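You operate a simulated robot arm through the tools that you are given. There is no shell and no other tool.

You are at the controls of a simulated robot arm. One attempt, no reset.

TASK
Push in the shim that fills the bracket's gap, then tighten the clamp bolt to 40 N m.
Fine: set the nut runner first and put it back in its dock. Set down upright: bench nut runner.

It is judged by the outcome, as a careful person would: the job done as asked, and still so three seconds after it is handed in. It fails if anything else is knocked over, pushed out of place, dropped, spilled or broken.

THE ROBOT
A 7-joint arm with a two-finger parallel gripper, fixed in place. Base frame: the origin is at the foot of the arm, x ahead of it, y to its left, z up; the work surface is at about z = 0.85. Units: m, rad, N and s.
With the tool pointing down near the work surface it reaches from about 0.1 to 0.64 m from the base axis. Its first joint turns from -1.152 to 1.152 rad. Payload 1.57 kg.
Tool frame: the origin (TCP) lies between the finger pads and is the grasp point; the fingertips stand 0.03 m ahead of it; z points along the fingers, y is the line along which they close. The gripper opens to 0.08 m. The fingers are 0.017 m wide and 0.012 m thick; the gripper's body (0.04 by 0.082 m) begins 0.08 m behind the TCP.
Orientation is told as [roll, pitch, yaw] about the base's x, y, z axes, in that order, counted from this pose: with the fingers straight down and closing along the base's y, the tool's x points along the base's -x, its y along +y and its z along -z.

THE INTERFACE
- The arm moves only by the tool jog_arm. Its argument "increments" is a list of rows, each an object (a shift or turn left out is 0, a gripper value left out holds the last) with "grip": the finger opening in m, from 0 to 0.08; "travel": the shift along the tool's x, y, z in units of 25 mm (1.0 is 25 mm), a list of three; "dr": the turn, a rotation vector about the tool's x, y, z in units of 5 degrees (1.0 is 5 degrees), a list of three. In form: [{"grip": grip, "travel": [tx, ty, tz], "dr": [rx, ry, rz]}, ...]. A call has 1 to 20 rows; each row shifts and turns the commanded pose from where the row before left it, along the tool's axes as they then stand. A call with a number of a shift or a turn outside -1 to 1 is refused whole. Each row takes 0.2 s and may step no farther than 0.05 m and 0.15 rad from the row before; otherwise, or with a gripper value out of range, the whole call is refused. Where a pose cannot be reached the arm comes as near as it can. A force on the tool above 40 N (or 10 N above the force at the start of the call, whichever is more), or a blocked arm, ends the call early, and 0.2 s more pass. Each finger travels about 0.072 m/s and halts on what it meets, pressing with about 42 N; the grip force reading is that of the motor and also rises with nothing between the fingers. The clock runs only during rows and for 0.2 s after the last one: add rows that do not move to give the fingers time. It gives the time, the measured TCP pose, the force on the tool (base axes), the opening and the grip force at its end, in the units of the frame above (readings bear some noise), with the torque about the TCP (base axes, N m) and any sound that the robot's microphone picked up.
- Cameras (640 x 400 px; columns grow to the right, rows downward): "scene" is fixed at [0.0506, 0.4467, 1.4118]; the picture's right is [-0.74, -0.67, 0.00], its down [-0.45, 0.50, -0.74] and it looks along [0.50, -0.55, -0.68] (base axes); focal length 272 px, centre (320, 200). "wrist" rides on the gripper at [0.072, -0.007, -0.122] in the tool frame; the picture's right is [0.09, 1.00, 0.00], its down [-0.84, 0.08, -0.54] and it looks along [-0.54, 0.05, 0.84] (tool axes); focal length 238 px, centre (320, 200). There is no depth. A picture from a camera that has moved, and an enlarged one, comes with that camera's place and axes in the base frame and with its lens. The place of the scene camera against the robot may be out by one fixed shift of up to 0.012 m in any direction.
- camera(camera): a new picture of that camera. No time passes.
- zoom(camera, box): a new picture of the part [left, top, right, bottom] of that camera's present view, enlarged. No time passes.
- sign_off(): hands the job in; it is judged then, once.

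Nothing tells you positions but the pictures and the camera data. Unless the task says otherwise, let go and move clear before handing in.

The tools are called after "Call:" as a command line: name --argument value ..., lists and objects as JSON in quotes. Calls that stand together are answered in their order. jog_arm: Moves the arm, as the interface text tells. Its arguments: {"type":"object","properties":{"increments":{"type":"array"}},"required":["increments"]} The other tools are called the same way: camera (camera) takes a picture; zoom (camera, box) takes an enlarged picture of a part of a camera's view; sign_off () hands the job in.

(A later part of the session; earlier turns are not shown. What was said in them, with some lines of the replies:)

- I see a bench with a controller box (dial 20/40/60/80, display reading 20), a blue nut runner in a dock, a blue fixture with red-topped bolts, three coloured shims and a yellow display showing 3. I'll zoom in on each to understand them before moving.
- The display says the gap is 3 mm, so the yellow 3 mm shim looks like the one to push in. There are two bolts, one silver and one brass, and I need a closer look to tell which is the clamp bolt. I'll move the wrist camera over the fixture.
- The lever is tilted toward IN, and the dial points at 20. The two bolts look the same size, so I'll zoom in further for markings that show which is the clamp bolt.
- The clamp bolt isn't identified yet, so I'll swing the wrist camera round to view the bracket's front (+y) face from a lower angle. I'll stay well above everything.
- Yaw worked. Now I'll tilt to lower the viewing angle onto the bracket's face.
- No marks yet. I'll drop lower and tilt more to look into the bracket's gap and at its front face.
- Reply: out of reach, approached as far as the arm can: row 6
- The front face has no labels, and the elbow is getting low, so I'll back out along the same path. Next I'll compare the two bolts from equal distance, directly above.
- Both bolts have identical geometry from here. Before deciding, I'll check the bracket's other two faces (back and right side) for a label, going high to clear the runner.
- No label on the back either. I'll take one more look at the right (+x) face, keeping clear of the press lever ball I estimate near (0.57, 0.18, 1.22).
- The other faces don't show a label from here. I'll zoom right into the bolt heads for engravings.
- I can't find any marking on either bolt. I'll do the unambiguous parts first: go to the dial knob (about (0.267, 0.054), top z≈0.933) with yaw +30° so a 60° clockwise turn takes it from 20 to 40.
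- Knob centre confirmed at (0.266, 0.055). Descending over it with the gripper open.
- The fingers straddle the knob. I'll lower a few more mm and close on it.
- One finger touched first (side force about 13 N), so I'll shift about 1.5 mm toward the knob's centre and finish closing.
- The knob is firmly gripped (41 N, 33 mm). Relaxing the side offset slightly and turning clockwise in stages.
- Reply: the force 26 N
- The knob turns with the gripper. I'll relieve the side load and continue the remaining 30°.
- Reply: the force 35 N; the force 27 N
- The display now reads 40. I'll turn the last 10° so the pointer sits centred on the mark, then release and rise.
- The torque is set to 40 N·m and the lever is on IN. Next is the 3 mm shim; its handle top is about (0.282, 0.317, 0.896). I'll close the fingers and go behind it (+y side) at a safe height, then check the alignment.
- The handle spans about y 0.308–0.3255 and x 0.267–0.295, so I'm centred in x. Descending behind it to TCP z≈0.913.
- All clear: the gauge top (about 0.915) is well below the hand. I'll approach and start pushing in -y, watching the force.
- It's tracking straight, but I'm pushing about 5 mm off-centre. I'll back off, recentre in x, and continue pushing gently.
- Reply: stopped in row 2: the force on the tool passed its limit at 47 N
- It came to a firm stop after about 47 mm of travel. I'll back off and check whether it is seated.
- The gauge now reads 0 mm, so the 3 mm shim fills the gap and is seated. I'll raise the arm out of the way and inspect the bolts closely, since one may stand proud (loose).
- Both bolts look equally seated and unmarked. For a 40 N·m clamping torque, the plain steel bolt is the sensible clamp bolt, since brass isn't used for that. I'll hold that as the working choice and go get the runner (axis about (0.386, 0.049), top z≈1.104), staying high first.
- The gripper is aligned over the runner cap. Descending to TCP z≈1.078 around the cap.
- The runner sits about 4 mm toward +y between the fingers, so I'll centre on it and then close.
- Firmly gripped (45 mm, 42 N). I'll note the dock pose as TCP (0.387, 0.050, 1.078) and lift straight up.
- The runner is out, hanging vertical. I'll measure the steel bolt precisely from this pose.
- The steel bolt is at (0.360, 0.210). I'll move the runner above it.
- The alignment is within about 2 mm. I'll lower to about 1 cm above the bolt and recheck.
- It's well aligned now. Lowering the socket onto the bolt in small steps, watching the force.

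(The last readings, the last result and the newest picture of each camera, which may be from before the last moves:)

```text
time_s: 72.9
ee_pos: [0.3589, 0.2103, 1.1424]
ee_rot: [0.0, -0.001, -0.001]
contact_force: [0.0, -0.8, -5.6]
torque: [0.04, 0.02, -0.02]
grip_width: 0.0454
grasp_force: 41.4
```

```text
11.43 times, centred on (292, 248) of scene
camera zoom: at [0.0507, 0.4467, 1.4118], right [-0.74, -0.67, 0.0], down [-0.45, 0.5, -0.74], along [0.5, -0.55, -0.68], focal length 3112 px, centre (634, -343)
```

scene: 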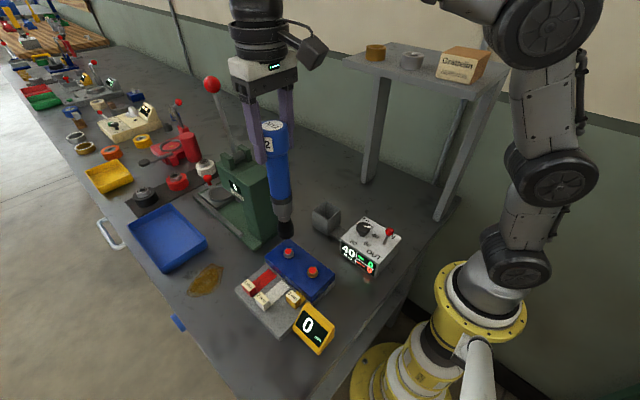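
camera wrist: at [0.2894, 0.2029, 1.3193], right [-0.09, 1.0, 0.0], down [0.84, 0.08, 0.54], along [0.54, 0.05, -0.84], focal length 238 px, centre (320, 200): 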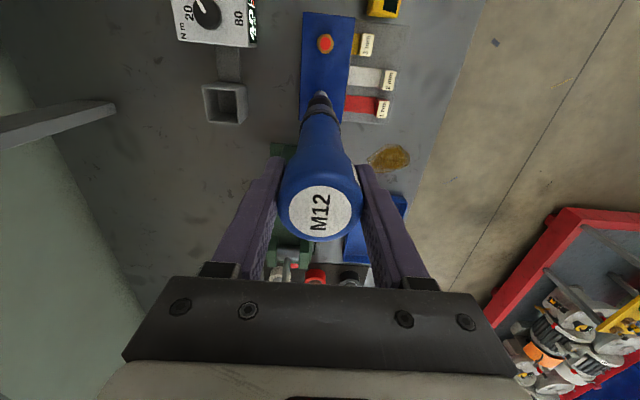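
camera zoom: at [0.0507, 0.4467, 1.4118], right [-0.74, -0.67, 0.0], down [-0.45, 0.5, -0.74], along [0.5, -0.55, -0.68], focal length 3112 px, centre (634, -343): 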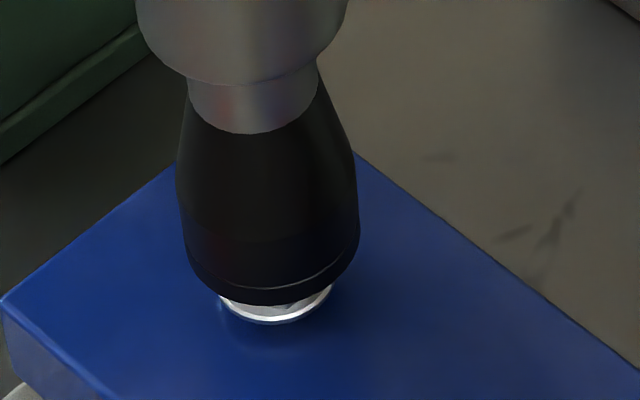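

The socket is passing over the hex with no contact force. Continuing down gently.

Call:
jog_arm --increments '[{"travel": [0, 0, 0.12]}, {"travel": [0, 0, 0.12]}, {}]'

Call:
zoom --camera "scene" --box '[275, 230, 310, 265]'

Call:
zoom --camera "scene" --box '[330, 210, 410, 285]'

```text
time_s: 73.7
ee_pos: [0.3568, 0.2108, 1.1367]
ee_rot: [0.0, 0.0, -0.003]
contact_force: [-0.1, 0.2, -5.6]
torque: [0.04, 0.02, 0.01]
grip_width: 0.0458
grasp_force: 41.7
```

```text
11.43 times, centred on (292, 248) of scene
camera zoom: at [0.0507, 0.4467, 1.4118], right [-0.74, -0.67, 0.0], down [-0.45, 0.5, -0.74], along [0.5, -0.55, -0.68], focal length 3112 px, centre (634, -343)
```

zoom: 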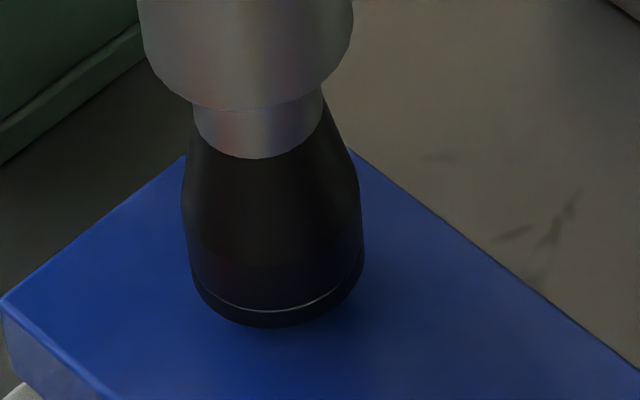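

```text
5.33 times, centred on (370, 248) of scene
camera zoom: at [0.0507, 0.4467, 1.4118], right [-0.74, -0.67, 0.0], down [-0.45, 0.5, -0.74], along [0.5, -0.55, -0.68], focal length 1452 px, centre (53, -53)
```

zoom: 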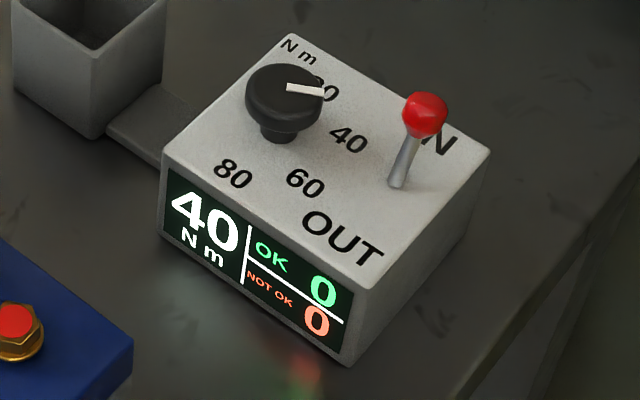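

The socket is fully over the steel bolt's head. Pressing down in 1 mm steps to engage and trigger the runner.

Call:
jog_arm --increments '[{"travel": [0, 0, 0.06]}, {"travel": [0, 0, 0.06]}, {"travel": [0, 0, 0.06]}, {}, {}]'

Call:
zoom --camera "scene" --box '[230, 160, 410, 285]'

```text
time_s: 74.9
ee_pos: [0.3577, 0.2108, 1.1332]
ee_rot: [-0.001, -0.002, -0.002]
contact_force: [5.1, -1.2, -3.6]
torque: [-0.45, -1.23, 0.0]
grip_width: 0.0455
grasp_force: 42.1
```

```text
3.20 times, centred on (320, 222) of scene
camera zoom: at [0.0508, 0.4467, 1.4118], right [-0.74, -0.67, 0.0], down [-0.45, 0.5, -0.74], along [0.5, -0.55, -0.68], focal length 871 px, centre (320, 128)
```

zoom: 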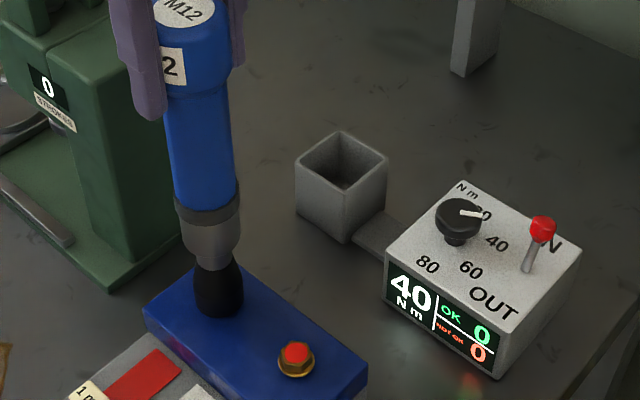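

A light sideways contact (5 N toward +x) shows the socket is centring on the hex. I'll nudge about 1 mm in +x and keep pressing.

Call:
jog_arm --increments '[{"travel": [-0.05, -0.01, 0]}, {}, {"travel": [0, 0, 0.06]}, {"travel": [0, 0, 0.06]}, {}]'

Call:
zoom --camera "scene" --box '[230, 160, 410, 285]'

```text
time_s: 76.1
ee_pos: [0.3573, 0.2107, 1.1287]
ee_rot: [0.002, 0.001, -0.003]
contact_force: [2.9, 0.8, -0.7]
torque: [0.34, -0.51, 0.0]
grip_width: 0.0455
grasp_force: 42.0
```

```text
3.20 times, centred on (320, 222) of scene
camera zoom: at [0.0507, 0.4467, 1.4117], right [-0.74, -0.67, 0.0], down [-0.45, 0.5, -0.74], along [0.5, -0.55, -0.68], focal length 871 px, centre (320, 128)
```

zoom: 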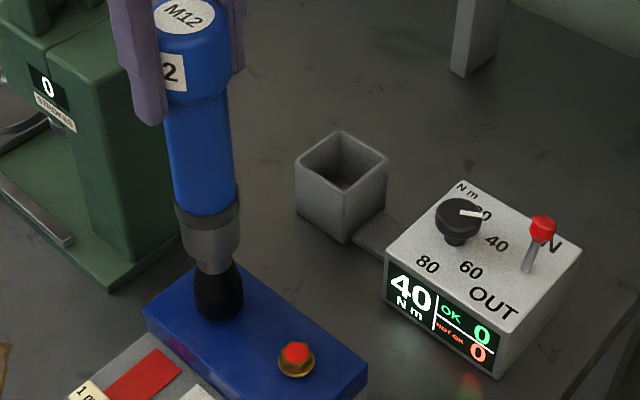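

Call:
jog_arm --increments '[{"travel": [0, 0, 0.06]}, {"travel": [0, 0, 0.06]}, {}]'

Call:
jog_arm --increments '[{"travel": [0, 0, 0.06]}, {"travel": [0, 0, 0.06]}, {}]'

Call:
zoom --camera "scene" --box '[230, 160, 410, 285]'

```text
time_s: 76.9
ee_pos: [0.3578, 0.2098, 1.1276]
ee_rot: [0.004, 0.0, -0.002]
contact_force: [-1.1, 1.8, 11.8]
torque: [0.23, 0.2, 0.02]
grip_width: 0.0455
grasp_force: 41.7
```

```text
time_s: 77.7
ee_pos: [0.3574, 0.2119, 1.1254]
ee_rot: [0.002, -0.008, -0.001]
contact_force: [2.0, -3.2, 30.0]
torque: [-0.7, -0.16, 0.05]
grip_width: 0.0459
grasp_force: 42.3
```

```text
3.20 times, centred on (320, 222) of scene
camera zoom: at [0.0503, 0.4464, 1.4119], right [-0.74, -0.67, 0.0], down [-0.45, 0.5, -0.74], along [0.5, -0.55, -0.68], focal length 871 px, centre (320, 128)
```

zoom: 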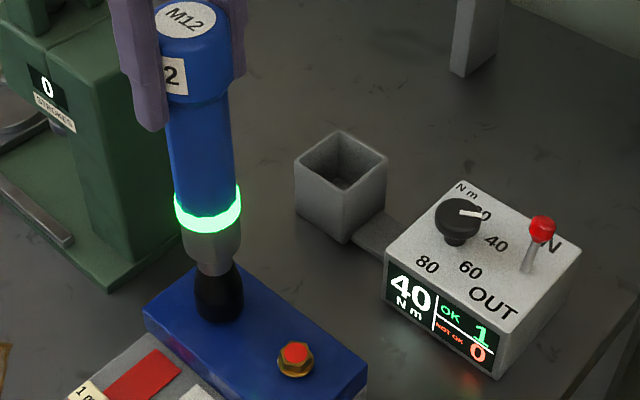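

The runner's ring is green and the controller shows OK 1 / NOT OK 0 at 40 N·m. Lifting straight off the bolt.

Call:
jog_arm --increments '[{"travel": [0, 0, -0.2]}, {"travel": [0, 0, -0.3]}, {"travel": [0, 0, -0.4]}, {"travel": [0, 0, -0.6]}, {"travel": [0, 0, -0.8]}, {"travel": [0, 0, -0.8]}, {}, {}]'

Call:
camera --camera "scene"

Call:
zoom --camera "scene" --box '[230, 200, 410, 340]'

Call:
camera --camera "wrist"

```text
time_s: 79.5
ee_pos: [0.3585, 0.2111, 1.2008]
ee_rot: [-0.002, 0.001, 0.0]
contact_force: [0.2, 0.6, -5.3]
torque: [0.01, 0.01, 0.02]
grip_width: 0.0454
grasp_force: 42.4
```

```text
taken
```

scene: 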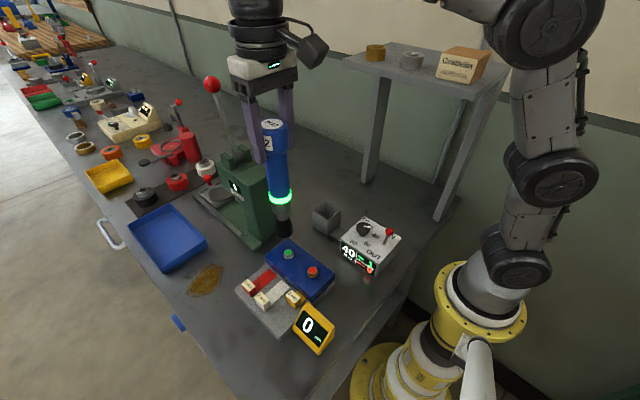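

```text
2.86 times, centred on (320, 270) of scene
camera zoom: at [0.0507, 0.4467, 1.4118], right [-0.74, -0.67, 0.0], down [-0.45, 0.5, -0.74], along [0.5, -0.55, -0.68], focal length 778 px, centre (320, 0)
```

zoom: 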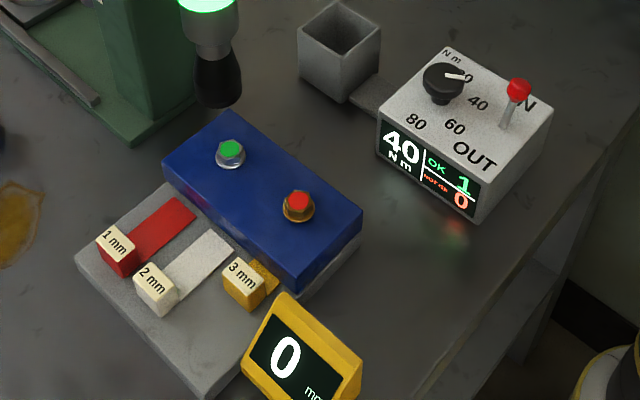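

```text
taken
camera wrist: at [0.287, 0.2049, 1.3216], right [-0.09, 1.0, 0.0], down [0.84, 0.08, 0.54], along [0.54, 0.05, -0.84], focal length 238 px, centre (320, 200)
```

wrist: 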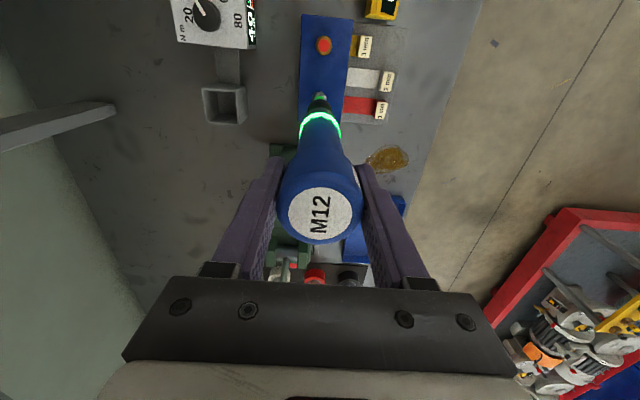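

The steel bolt's cap is now green, and gap 0 still shows. Now I'll return the runner to its dock, first moving above it at this height.

Call:
jog_arm --increments '[{"travel": [-0.16, -0.5, -0.1]}, {"travel": [-0.16, -0.9, -0.1]}, {"travel": [-0.16, -0.9, 0]}, {"travel": [-0.16, -0.9, 0]}, {"travel": [-0.16, -0.9, 0]}, {"travel": [-0.16, -0.9, 0]}, {"travel": [-0.16, -0.9, 0]}, {"travel": [0, -0.5, 0]}, {}, {}]'

Call:
zoom --camera "wrist" --box '[280, 50, 360, 130]'

Call:
zoom --camera "scene" --box '[280, 150, 370, 245]'

```text
time_s: 81.7
ee_pos: [0.3845, 0.0524, 1.2053]
ee_rot: [0.001, -0.001, -0.002]
contact_force: [0.8, -0.2, -3.9]
torque: [-0.01, 0.02, 0.02]
grip_width: 0.0456
grasp_force: 41.8
```

```text
5.00 times, centred on (320, 90) of wrist
camera zoom: at [0.3129, 0.0446, 1.3269], right [-0.09, 1.0, 0.0], down [0.84, 0.08, 0.54], along [0.54, 0.05, -0.84], focal length 1192 px, centre (320, 750)
```

zoom: 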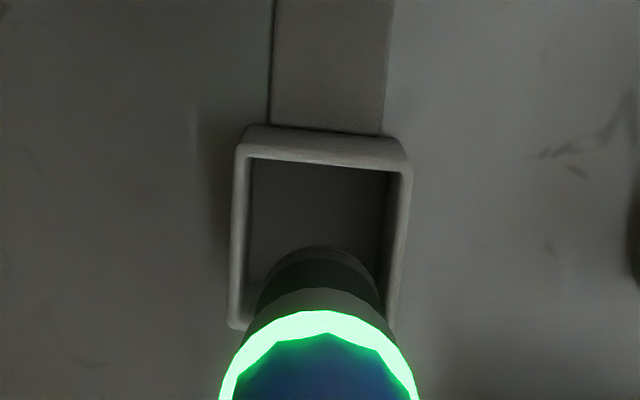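

```text
4.21 times, centred on (325, 198) of scene
camera zoom: at [0.0507, 0.4467, 1.4118], right [-0.74, -0.67, 0.0], down [-0.45, 0.5, -0.74], along [0.5, -0.55, -0.68], focal length 1146 px, centre (299, 210)
```

zoom: 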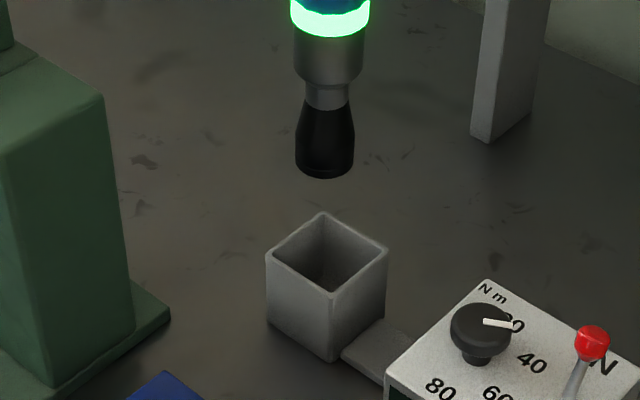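

The dock opening (about 47 mm) gives roughly ±5 mm clearance around the 37 mm socket, and I'm centred within about 2 mm. I'll lower to the dock rim and recheck.

Call:
jog_arm --increments '[{"travel": [0, 0, 0.8]}, {"travel": [0, 0, 0.8]}, {"travel": [0, 0, 0.8]}, {"travel": [0, 0, 0.2]}, {}, {}]'

Call:
zoom --camera "wrist" --box '[280, 50, 360, 130]'

Call:
zoom --camera "scene" --box '[290, 180, 360, 245]'

```text
time_s: 83.1
ee_pos: [0.3843, 0.0511, 1.1403]
ee_rot: [-0.001, 0.001, -0.002]
contact_force: [1.1, 0.0, -5.3]
torque: [-0.01, 0.04, 0.02]
grip_width: 0.0455
grasp_force: 41.5
```

```text
5.00 times, centred on (320, 90) of wrist
camera zoom: at [0.313, 0.0455, 1.2612], right [-0.09, 1.0, 0.0], down [0.84, 0.08, 0.54], along [0.54, 0.05, -0.84], focal length 1192 px, centre (320, 750)
```

zoom: 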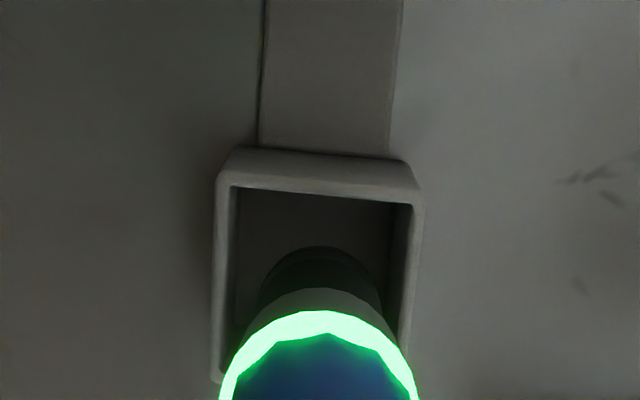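

```text
6.15 times, centred on (325, 212) of scene
camera zoom: at [0.0507, 0.4467, 1.4118], right [-0.74, -0.67, 0.0], down [-0.45, 0.5, -0.74], along [0.5, -0.55, -0.68], focal length 1676 px, centre (289, 123)
```

zoom: 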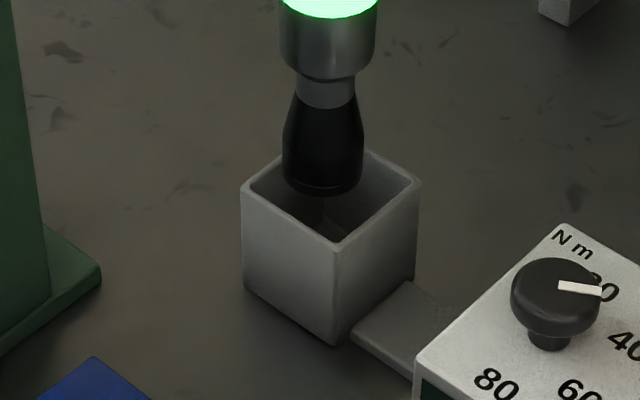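

During pressing the runner pivoted about 1.4° in the grip, with its tip about 5 mm toward +x. I'll rotate the tool to bring it plumb again and recheck before inserting.

Call:
jog_arm --increments '[{"dr": [0, 0.28, 0]}, {}, {}]'

Call:
zoom --camera "wrist" --box '[280, 50, 360, 130]'

Call:
zoom --camera "scene" --box '[290, 180, 360, 245]'

Call:
zoom --camera "scene" --box '[280, 60, 390, 245]'

```text
time_s: 83.9
ee_pos: [0.3846, 0.0528, 1.1394]
ee_rot: [0.0, 0.024, -0.001]
contact_force: [-0.1, 0.2, -4.9]
torque: [-0.01, 0.01, 0.0]
grip_width: 0.0456
grasp_force: 42.3
```

```text
5.00 times, centred on (320, 90) of wrist
camera zoom: at [0.3157, 0.0453, 1.2634], right [-0.09, 1.0, 0.0], down [0.85, 0.08, 0.52], along [0.52, 0.05, -0.85], focal length 1192 px, centre (320, 750)
```

zoom: 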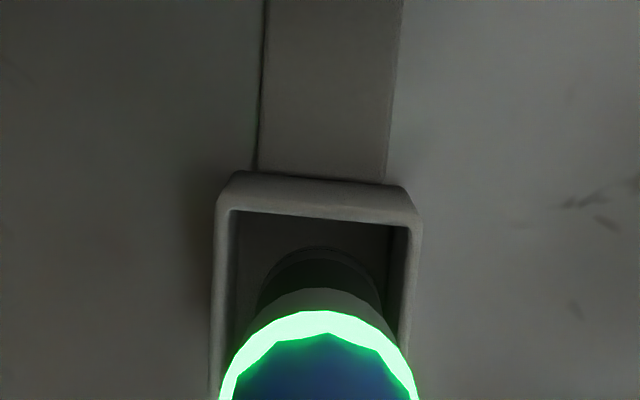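

```text
6.15 times, centred on (325, 212) of scene
camera zoom: at [0.0507, 0.4467, 1.4118], right [-0.74, -0.67, 0.0], down [-0.45, 0.5, -0.74], along [0.5, -0.55, -0.68], focal length 1676 px, centre (289, 123)
```

zoom: 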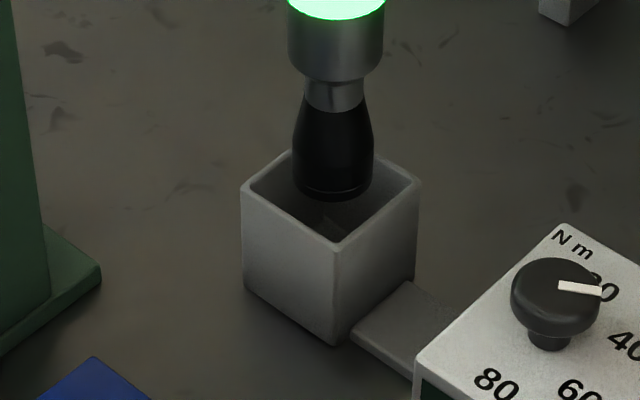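

```text
2.16 times, centred on (335, 152) of scene
camera zoom: at [0.0507, 0.4467, 1.4118], right [-0.74, -0.67, 0.0], down [-0.45, 0.5, -0.74], along [0.5, -0.55, -0.68], focal length 589 px, centre (288, 303)
```

zoom: 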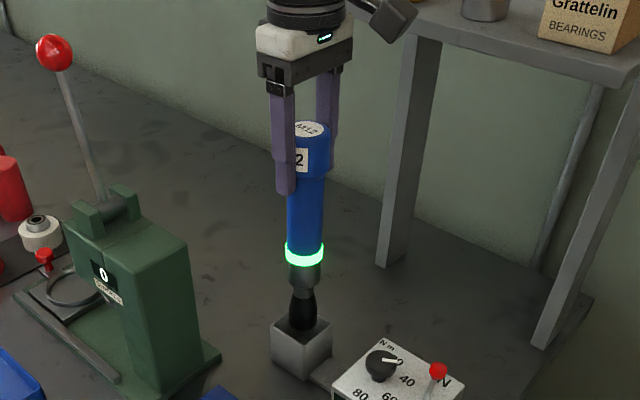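

It's plumb and centred over the dock opening. Lowering into the dock.

Call:
jog_arm --increments '[{"travel": [0, 0, 0.4]}, {"travel": [0, 0, 0.4]}, {"travel": [0, 0, 0.4]}, {"travel": [0, 0, 0.4]}, {"travel": [0, 0, 0.4]}, {}, {}]'

Call:
zoom --camera "scene" --box '[280, 60, 390, 245]'

```text
time_s: 85.5
ee_pos: [0.3838, 0.0536, 1.0887]
ee_rot: [-0.002, 0.023, -0.003]
contact_force: [0.6, 0.4, -5.1]
torque: [-0.02, 0.02, -0.01]
grip_width: 0.0458
grasp_force: 42.0
```

```text
2.16 times, centred on (335, 152) of scene
camera zoom: at [0.0507, 0.4467, 1.4118], right [-0.74, -0.67, 0.0], down [-0.45, 0.5, -0.74], along [0.5, -0.55, -0.68], focal length 589 px, centre (288, 303)
```

zoom: 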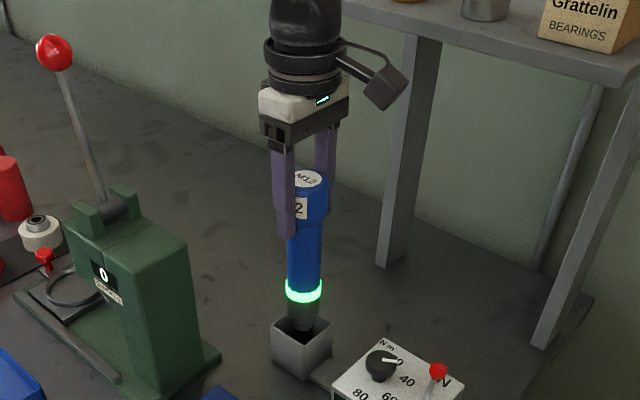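

Call:
jog_arm --increments '[{"travel": [0, 0, 0.12]}, {"travel": [0, 0, 0.12]}, {"travel": [0, 0, 0.1]}, {}]'

```text
time_s: 86.5
ee_pos: [0.3832, 0.0526, 1.0799]
ee_rot: [-0.002, 0.024, -0.002]
contact_force: [-0.6, -0.7, -5.4]
torque: [-0.01, 0.0, 0.03]
grip_width: 0.0459
grasp_force: 41.9
```

Call:
jog_arm --increments '[{"travel": [0, 0, 0.06]}, {"travel": [0, 0, 0.06]}, {}]'

Call:
zoom --camera "scene" --box '[280, 60, 390, 245]'

```text
time_s: 87.3
ee_pos: [0.3839, 0.0499, 1.0784]
ee_rot: [0.001, 0.025, -0.003]
contact_force: [0.4, 0.4, -4.6]
torque: [0.02, -0.03, 0.01]
grip_width: 0.0455
grasp_force: 42.0
```

```text
2.16 times, centred on (335, 152) of scene
camera zoom: at [0.0507, 0.4467, 1.4118], right [-0.74, -0.67, 0.0], down [-0.45, 0.5, -0.74], along [0.5, -0.55, -0.68], focal length 589 px, centre (288, 303)
```

zoom: 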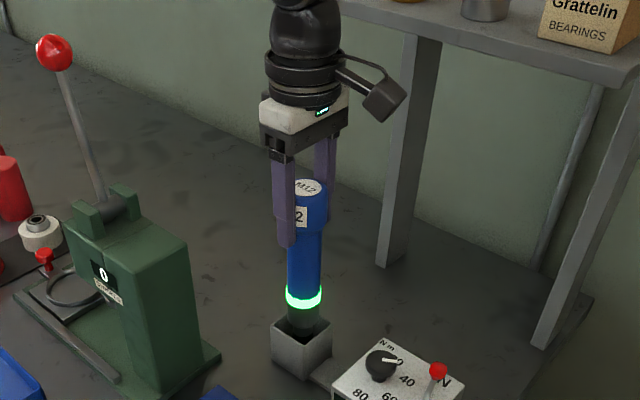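

Call:
jog_arm --increments '[{"travel": [0, 0, 0.06]}, {"travel": [0, 0, 0.06]}, {}]'

Call:
jog_arm --increments '[{"travel": [0, 0, 0.06]}, {"travel": [0, 0, 0.06]}, {}]'

```text
time_s: 88.1
ee_pos: [0.385, 0.0508, 1.0751]
ee_rot: [0.0, 0.023, -0.002]
contact_force: [-2.7, 0.4, 2.2]
torque: [-0.14, 0.42, -0.02]
grip_width: 0.0456
grasp_force: 41.3
```

```text
time_s: 88.9
ee_pos: [0.3847, 0.0514, 1.075]
ee_rot: [0.002, 0.016, -0.003]
contact_force: [-3.1, 1.5, 27.2]
torque: [0.52, 0.31, 0.06]
grip_width: 0.0458
grasp_force: 42.5
```

The runner has bottomed in the dock (27 N). I'll relieve the press by about 2 mm and check it's upright before opening.

Call:
jog_arm --increments '[{"travel": [0, 0, -0.09]}, {}, {}]'

Call:
zoom --camera "scene" --box '[280, 100, 370, 245]'

Call:
camera --camera "wrist"

```text
time_s: 89.7
ee_pos: [0.3838, 0.0515, 1.0748]
ee_rot: [0.0, 0.022, -0.002]
contact_force: [4.0, 4.1, 13.7]
torque: [0.68, -1.09, 0.01]
grip_width: 0.0455
grasp_force: 42.1
```

```text
2.76 times, centred on (325, 172) of scene
camera zoom: at [0.0505, 0.4468, 1.4117], right [-0.74, -0.67, 0.0], down [-0.45, 0.5, -0.74], along [0.5, -0.55, -0.68], focal length 751 px, centre (306, 276)
```

zoom: 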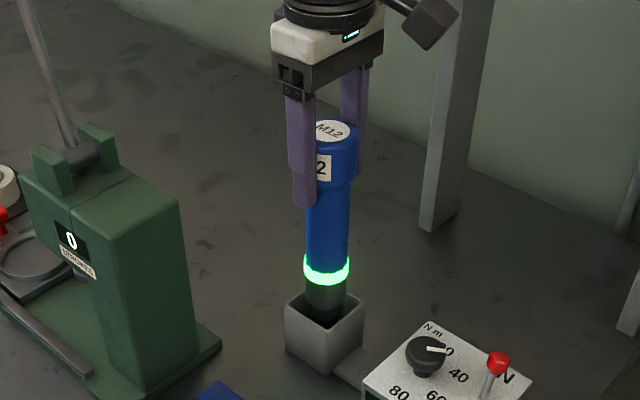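

```text
taken
camera wrist: at [0.3152, 0.0444, 1.1986], right [-0.09, 1.0, 0.0], down [0.85, 0.08, 0.52], along [0.52, 0.05, -0.85], focal length 238 px, centre (320, 200)
```

wrist: 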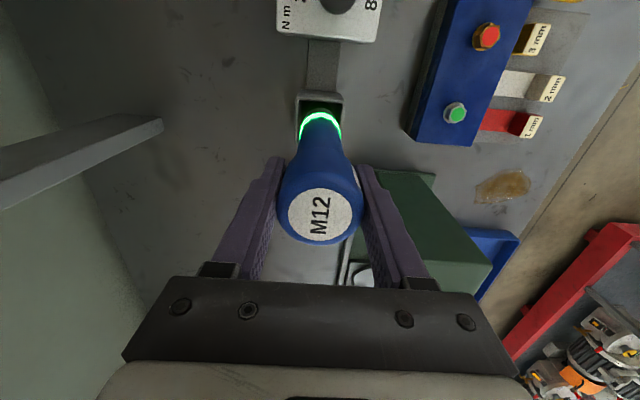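

Call:
jog_arm --increments '[{"travel": [-0.05, 0.04, -0.06]}, {}, {}]'

```text
time_s: 90.5
ee_pos: [0.3839, 0.0512, 1.0753]
ee_rot: [-0.003, 0.03, -0.001]
contact_force: [1.8, -0.6, 0.3]
torque: [0.2, -0.5, 0.03]
grip_width: 0.0457
grasp_force: 41.9
```

Forces are near neutral and the runner is resting on the dock floor. Opening the fingers gradually.

Call:
jog_arm --increments '[{"grip": 0.048}, {"grip": 0.05}, {"grip": 0.055}, {"grip": 0.065}, {"grip": 0.08}, {}, {}]'

Call:
zoom --camera "scene" --box '[280, 100, 370, 245]'

Call:
camera --camera "wrist"

```text
time_s: 92.1
ee_pos: [0.3841, 0.0516, 1.0768]
ee_rot: [0.001, 0.025, -0.002]
contact_force: [0.2, -0.3, 0.5]
torque: [0.01, -0.03, 0.04]
grip_width: 0.0803
grasp_force: 0.0
```

```text
2.76 times, centred on (325, 172) of scene
camera zoom: at [0.0506, 0.4467, 1.4118], right [-0.74, -0.67, 0.0], down [-0.45, 0.5, -0.74], along [0.5, -0.55, -0.68], focal length 751 px, centre (306, 276)
```

zoom: 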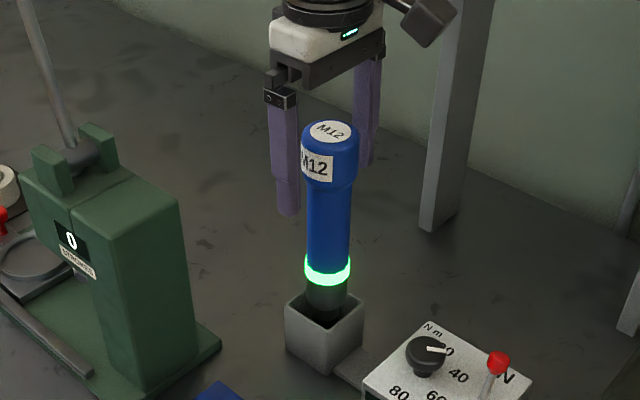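

```text
taken
camera wrist: at [0.3162, 0.0449, 1.2001], right [-0.09, 1.0, 0.0], down [0.85, 0.08, 0.52], along [0.52, 0.05, -0.85], focal length 238 px, centre (320, 200)
```

wrist: 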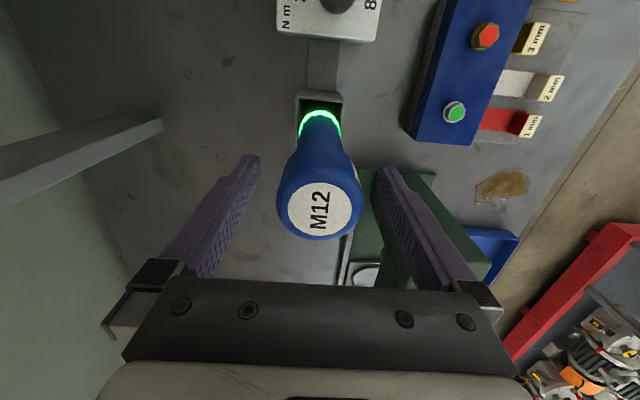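

The runner stands upright in its dock. Rising straight up and moving clear.

Call:
jog_arm --increments '[{"travel": [0, 0, -0.5]}, {"travel": [0, 0, -1]}, {"travel": [0, 0, -1]}, {"travel": [0, 0, -1]}, {"travel": [0, 0, -1]}, {"travel": [0, 0, -1]}, {"dr": [0, -0.28, 0]}, {"travel": [0.8, 0.5, 0]}, {"travel": [0.8, 0.5, 0]}, {"travel": [0.8, 0.5, 0]}, {}, {}]'

Call:
camera --camera "scene"

Call:
zoom --camera "scene" --box '[230, 130, 420, 350]'

Call:
zoom --camera "scene" --box '[290, 130, 360, 245]'

Call:
camera --camera "wrist"

```text
time_s: 94.7
ee_pos: [0.3295, 0.0896, 1.2129]
ee_rot: [0.0, 0.0, -0.001]
contact_force: [0.8, -0.4, -1.3]
torque: [-0.01, 0.02, 0.01]
grip_width: 0.08
grasp_force: 0.1
```

```text
taken
```

scene: 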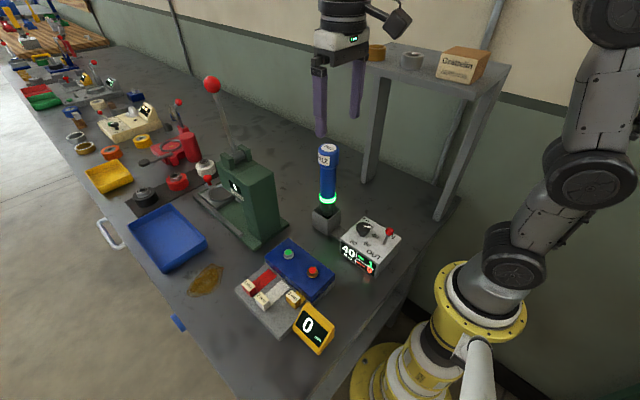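

```text
1.82 times, centred on (325, 240) of scene
camera zoom: at [0.0506, 0.4467, 1.4118], right [-0.74, -0.67, 0.0], down [-0.45, 0.5, -0.74], along [0.5, -0.55, -0.68], focal length 495 px, centre (311, 127)
```

zoom: 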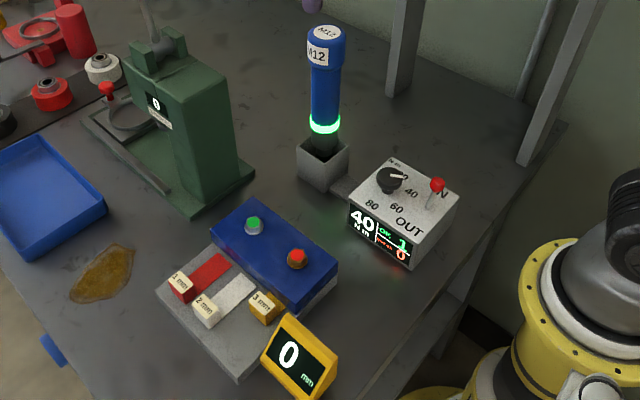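

```text
3.48 times, centred on (325, 188) of scene
camera zoom: at [0.0506, 0.4467, 1.4118], right [-0.74, -0.67, 0.0], down [-0.45, 0.5, -0.74], along [0.5, -0.55, -0.68], focal length 947 px, centre (303, 244)
```

zoom: 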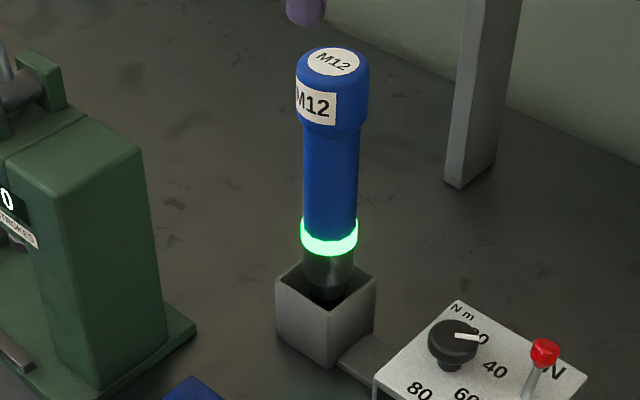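

```text
taken
camera wrist: at [0.2582, 0.0828, 1.335], right [-0.09, 1.0, 0.0], down [0.84, 0.08, 0.54], along [0.54, 0.05, -0.84], focal length 238 px, centre (320, 200)
```

wrist: 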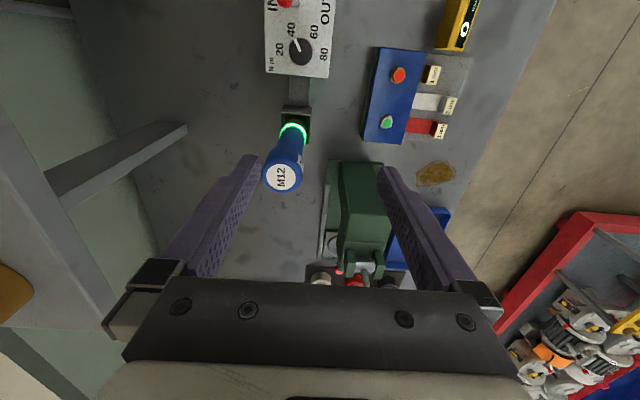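

Everything is in place. The 3 mm shim is in and the gauge reads 0, the steel bolt is green at 40 N·m with OK 1 / NOT OK 0, and the runner is upright in its dock. The arm is clear, so I'm handing in.

One point stays uncertain: nothing marked which of the two bolts is the clamp bolt, so steel over brass was my judgement.

Call:
sign_off

```text
The job is handed in.
```

I pushed in the 3 mm shim, tightened one bolt to 40 N·m and handed the job in. I had to guess which of the two bolts is the clamp bolt.

- **Shim:** the gap gauge read 3 mm at the start. I pushed the yellow 3 mm shim in to its stop, and the gauge now reads 0 mm.
- **Nut runner setting:** I turned the dial from 20 to 40 N·m before using the runner. The direction lever was already at IN.
- **Bolt:** I tightened the steel bolt. Its cap turned green, and the controller shows OK 1 and NOT OK 0.
- **Runner:** it is back upright in its dock, and the gripper has let go and moved clear.

**Which bolt:** the bracket has a steel bolt and a brass bolt of the same size, and I found no label on either. I couldn't see the bracket's right side properly. I chose steel because brass isn't normally used for a 40 N·m clamp, although the shim went in on the brass bolt's side. I left the brass bolt alone and its cap is still red, so if that is the clamp bolt, the wrong one was tightened.

I saw nothing knocked over or pushed out of place.
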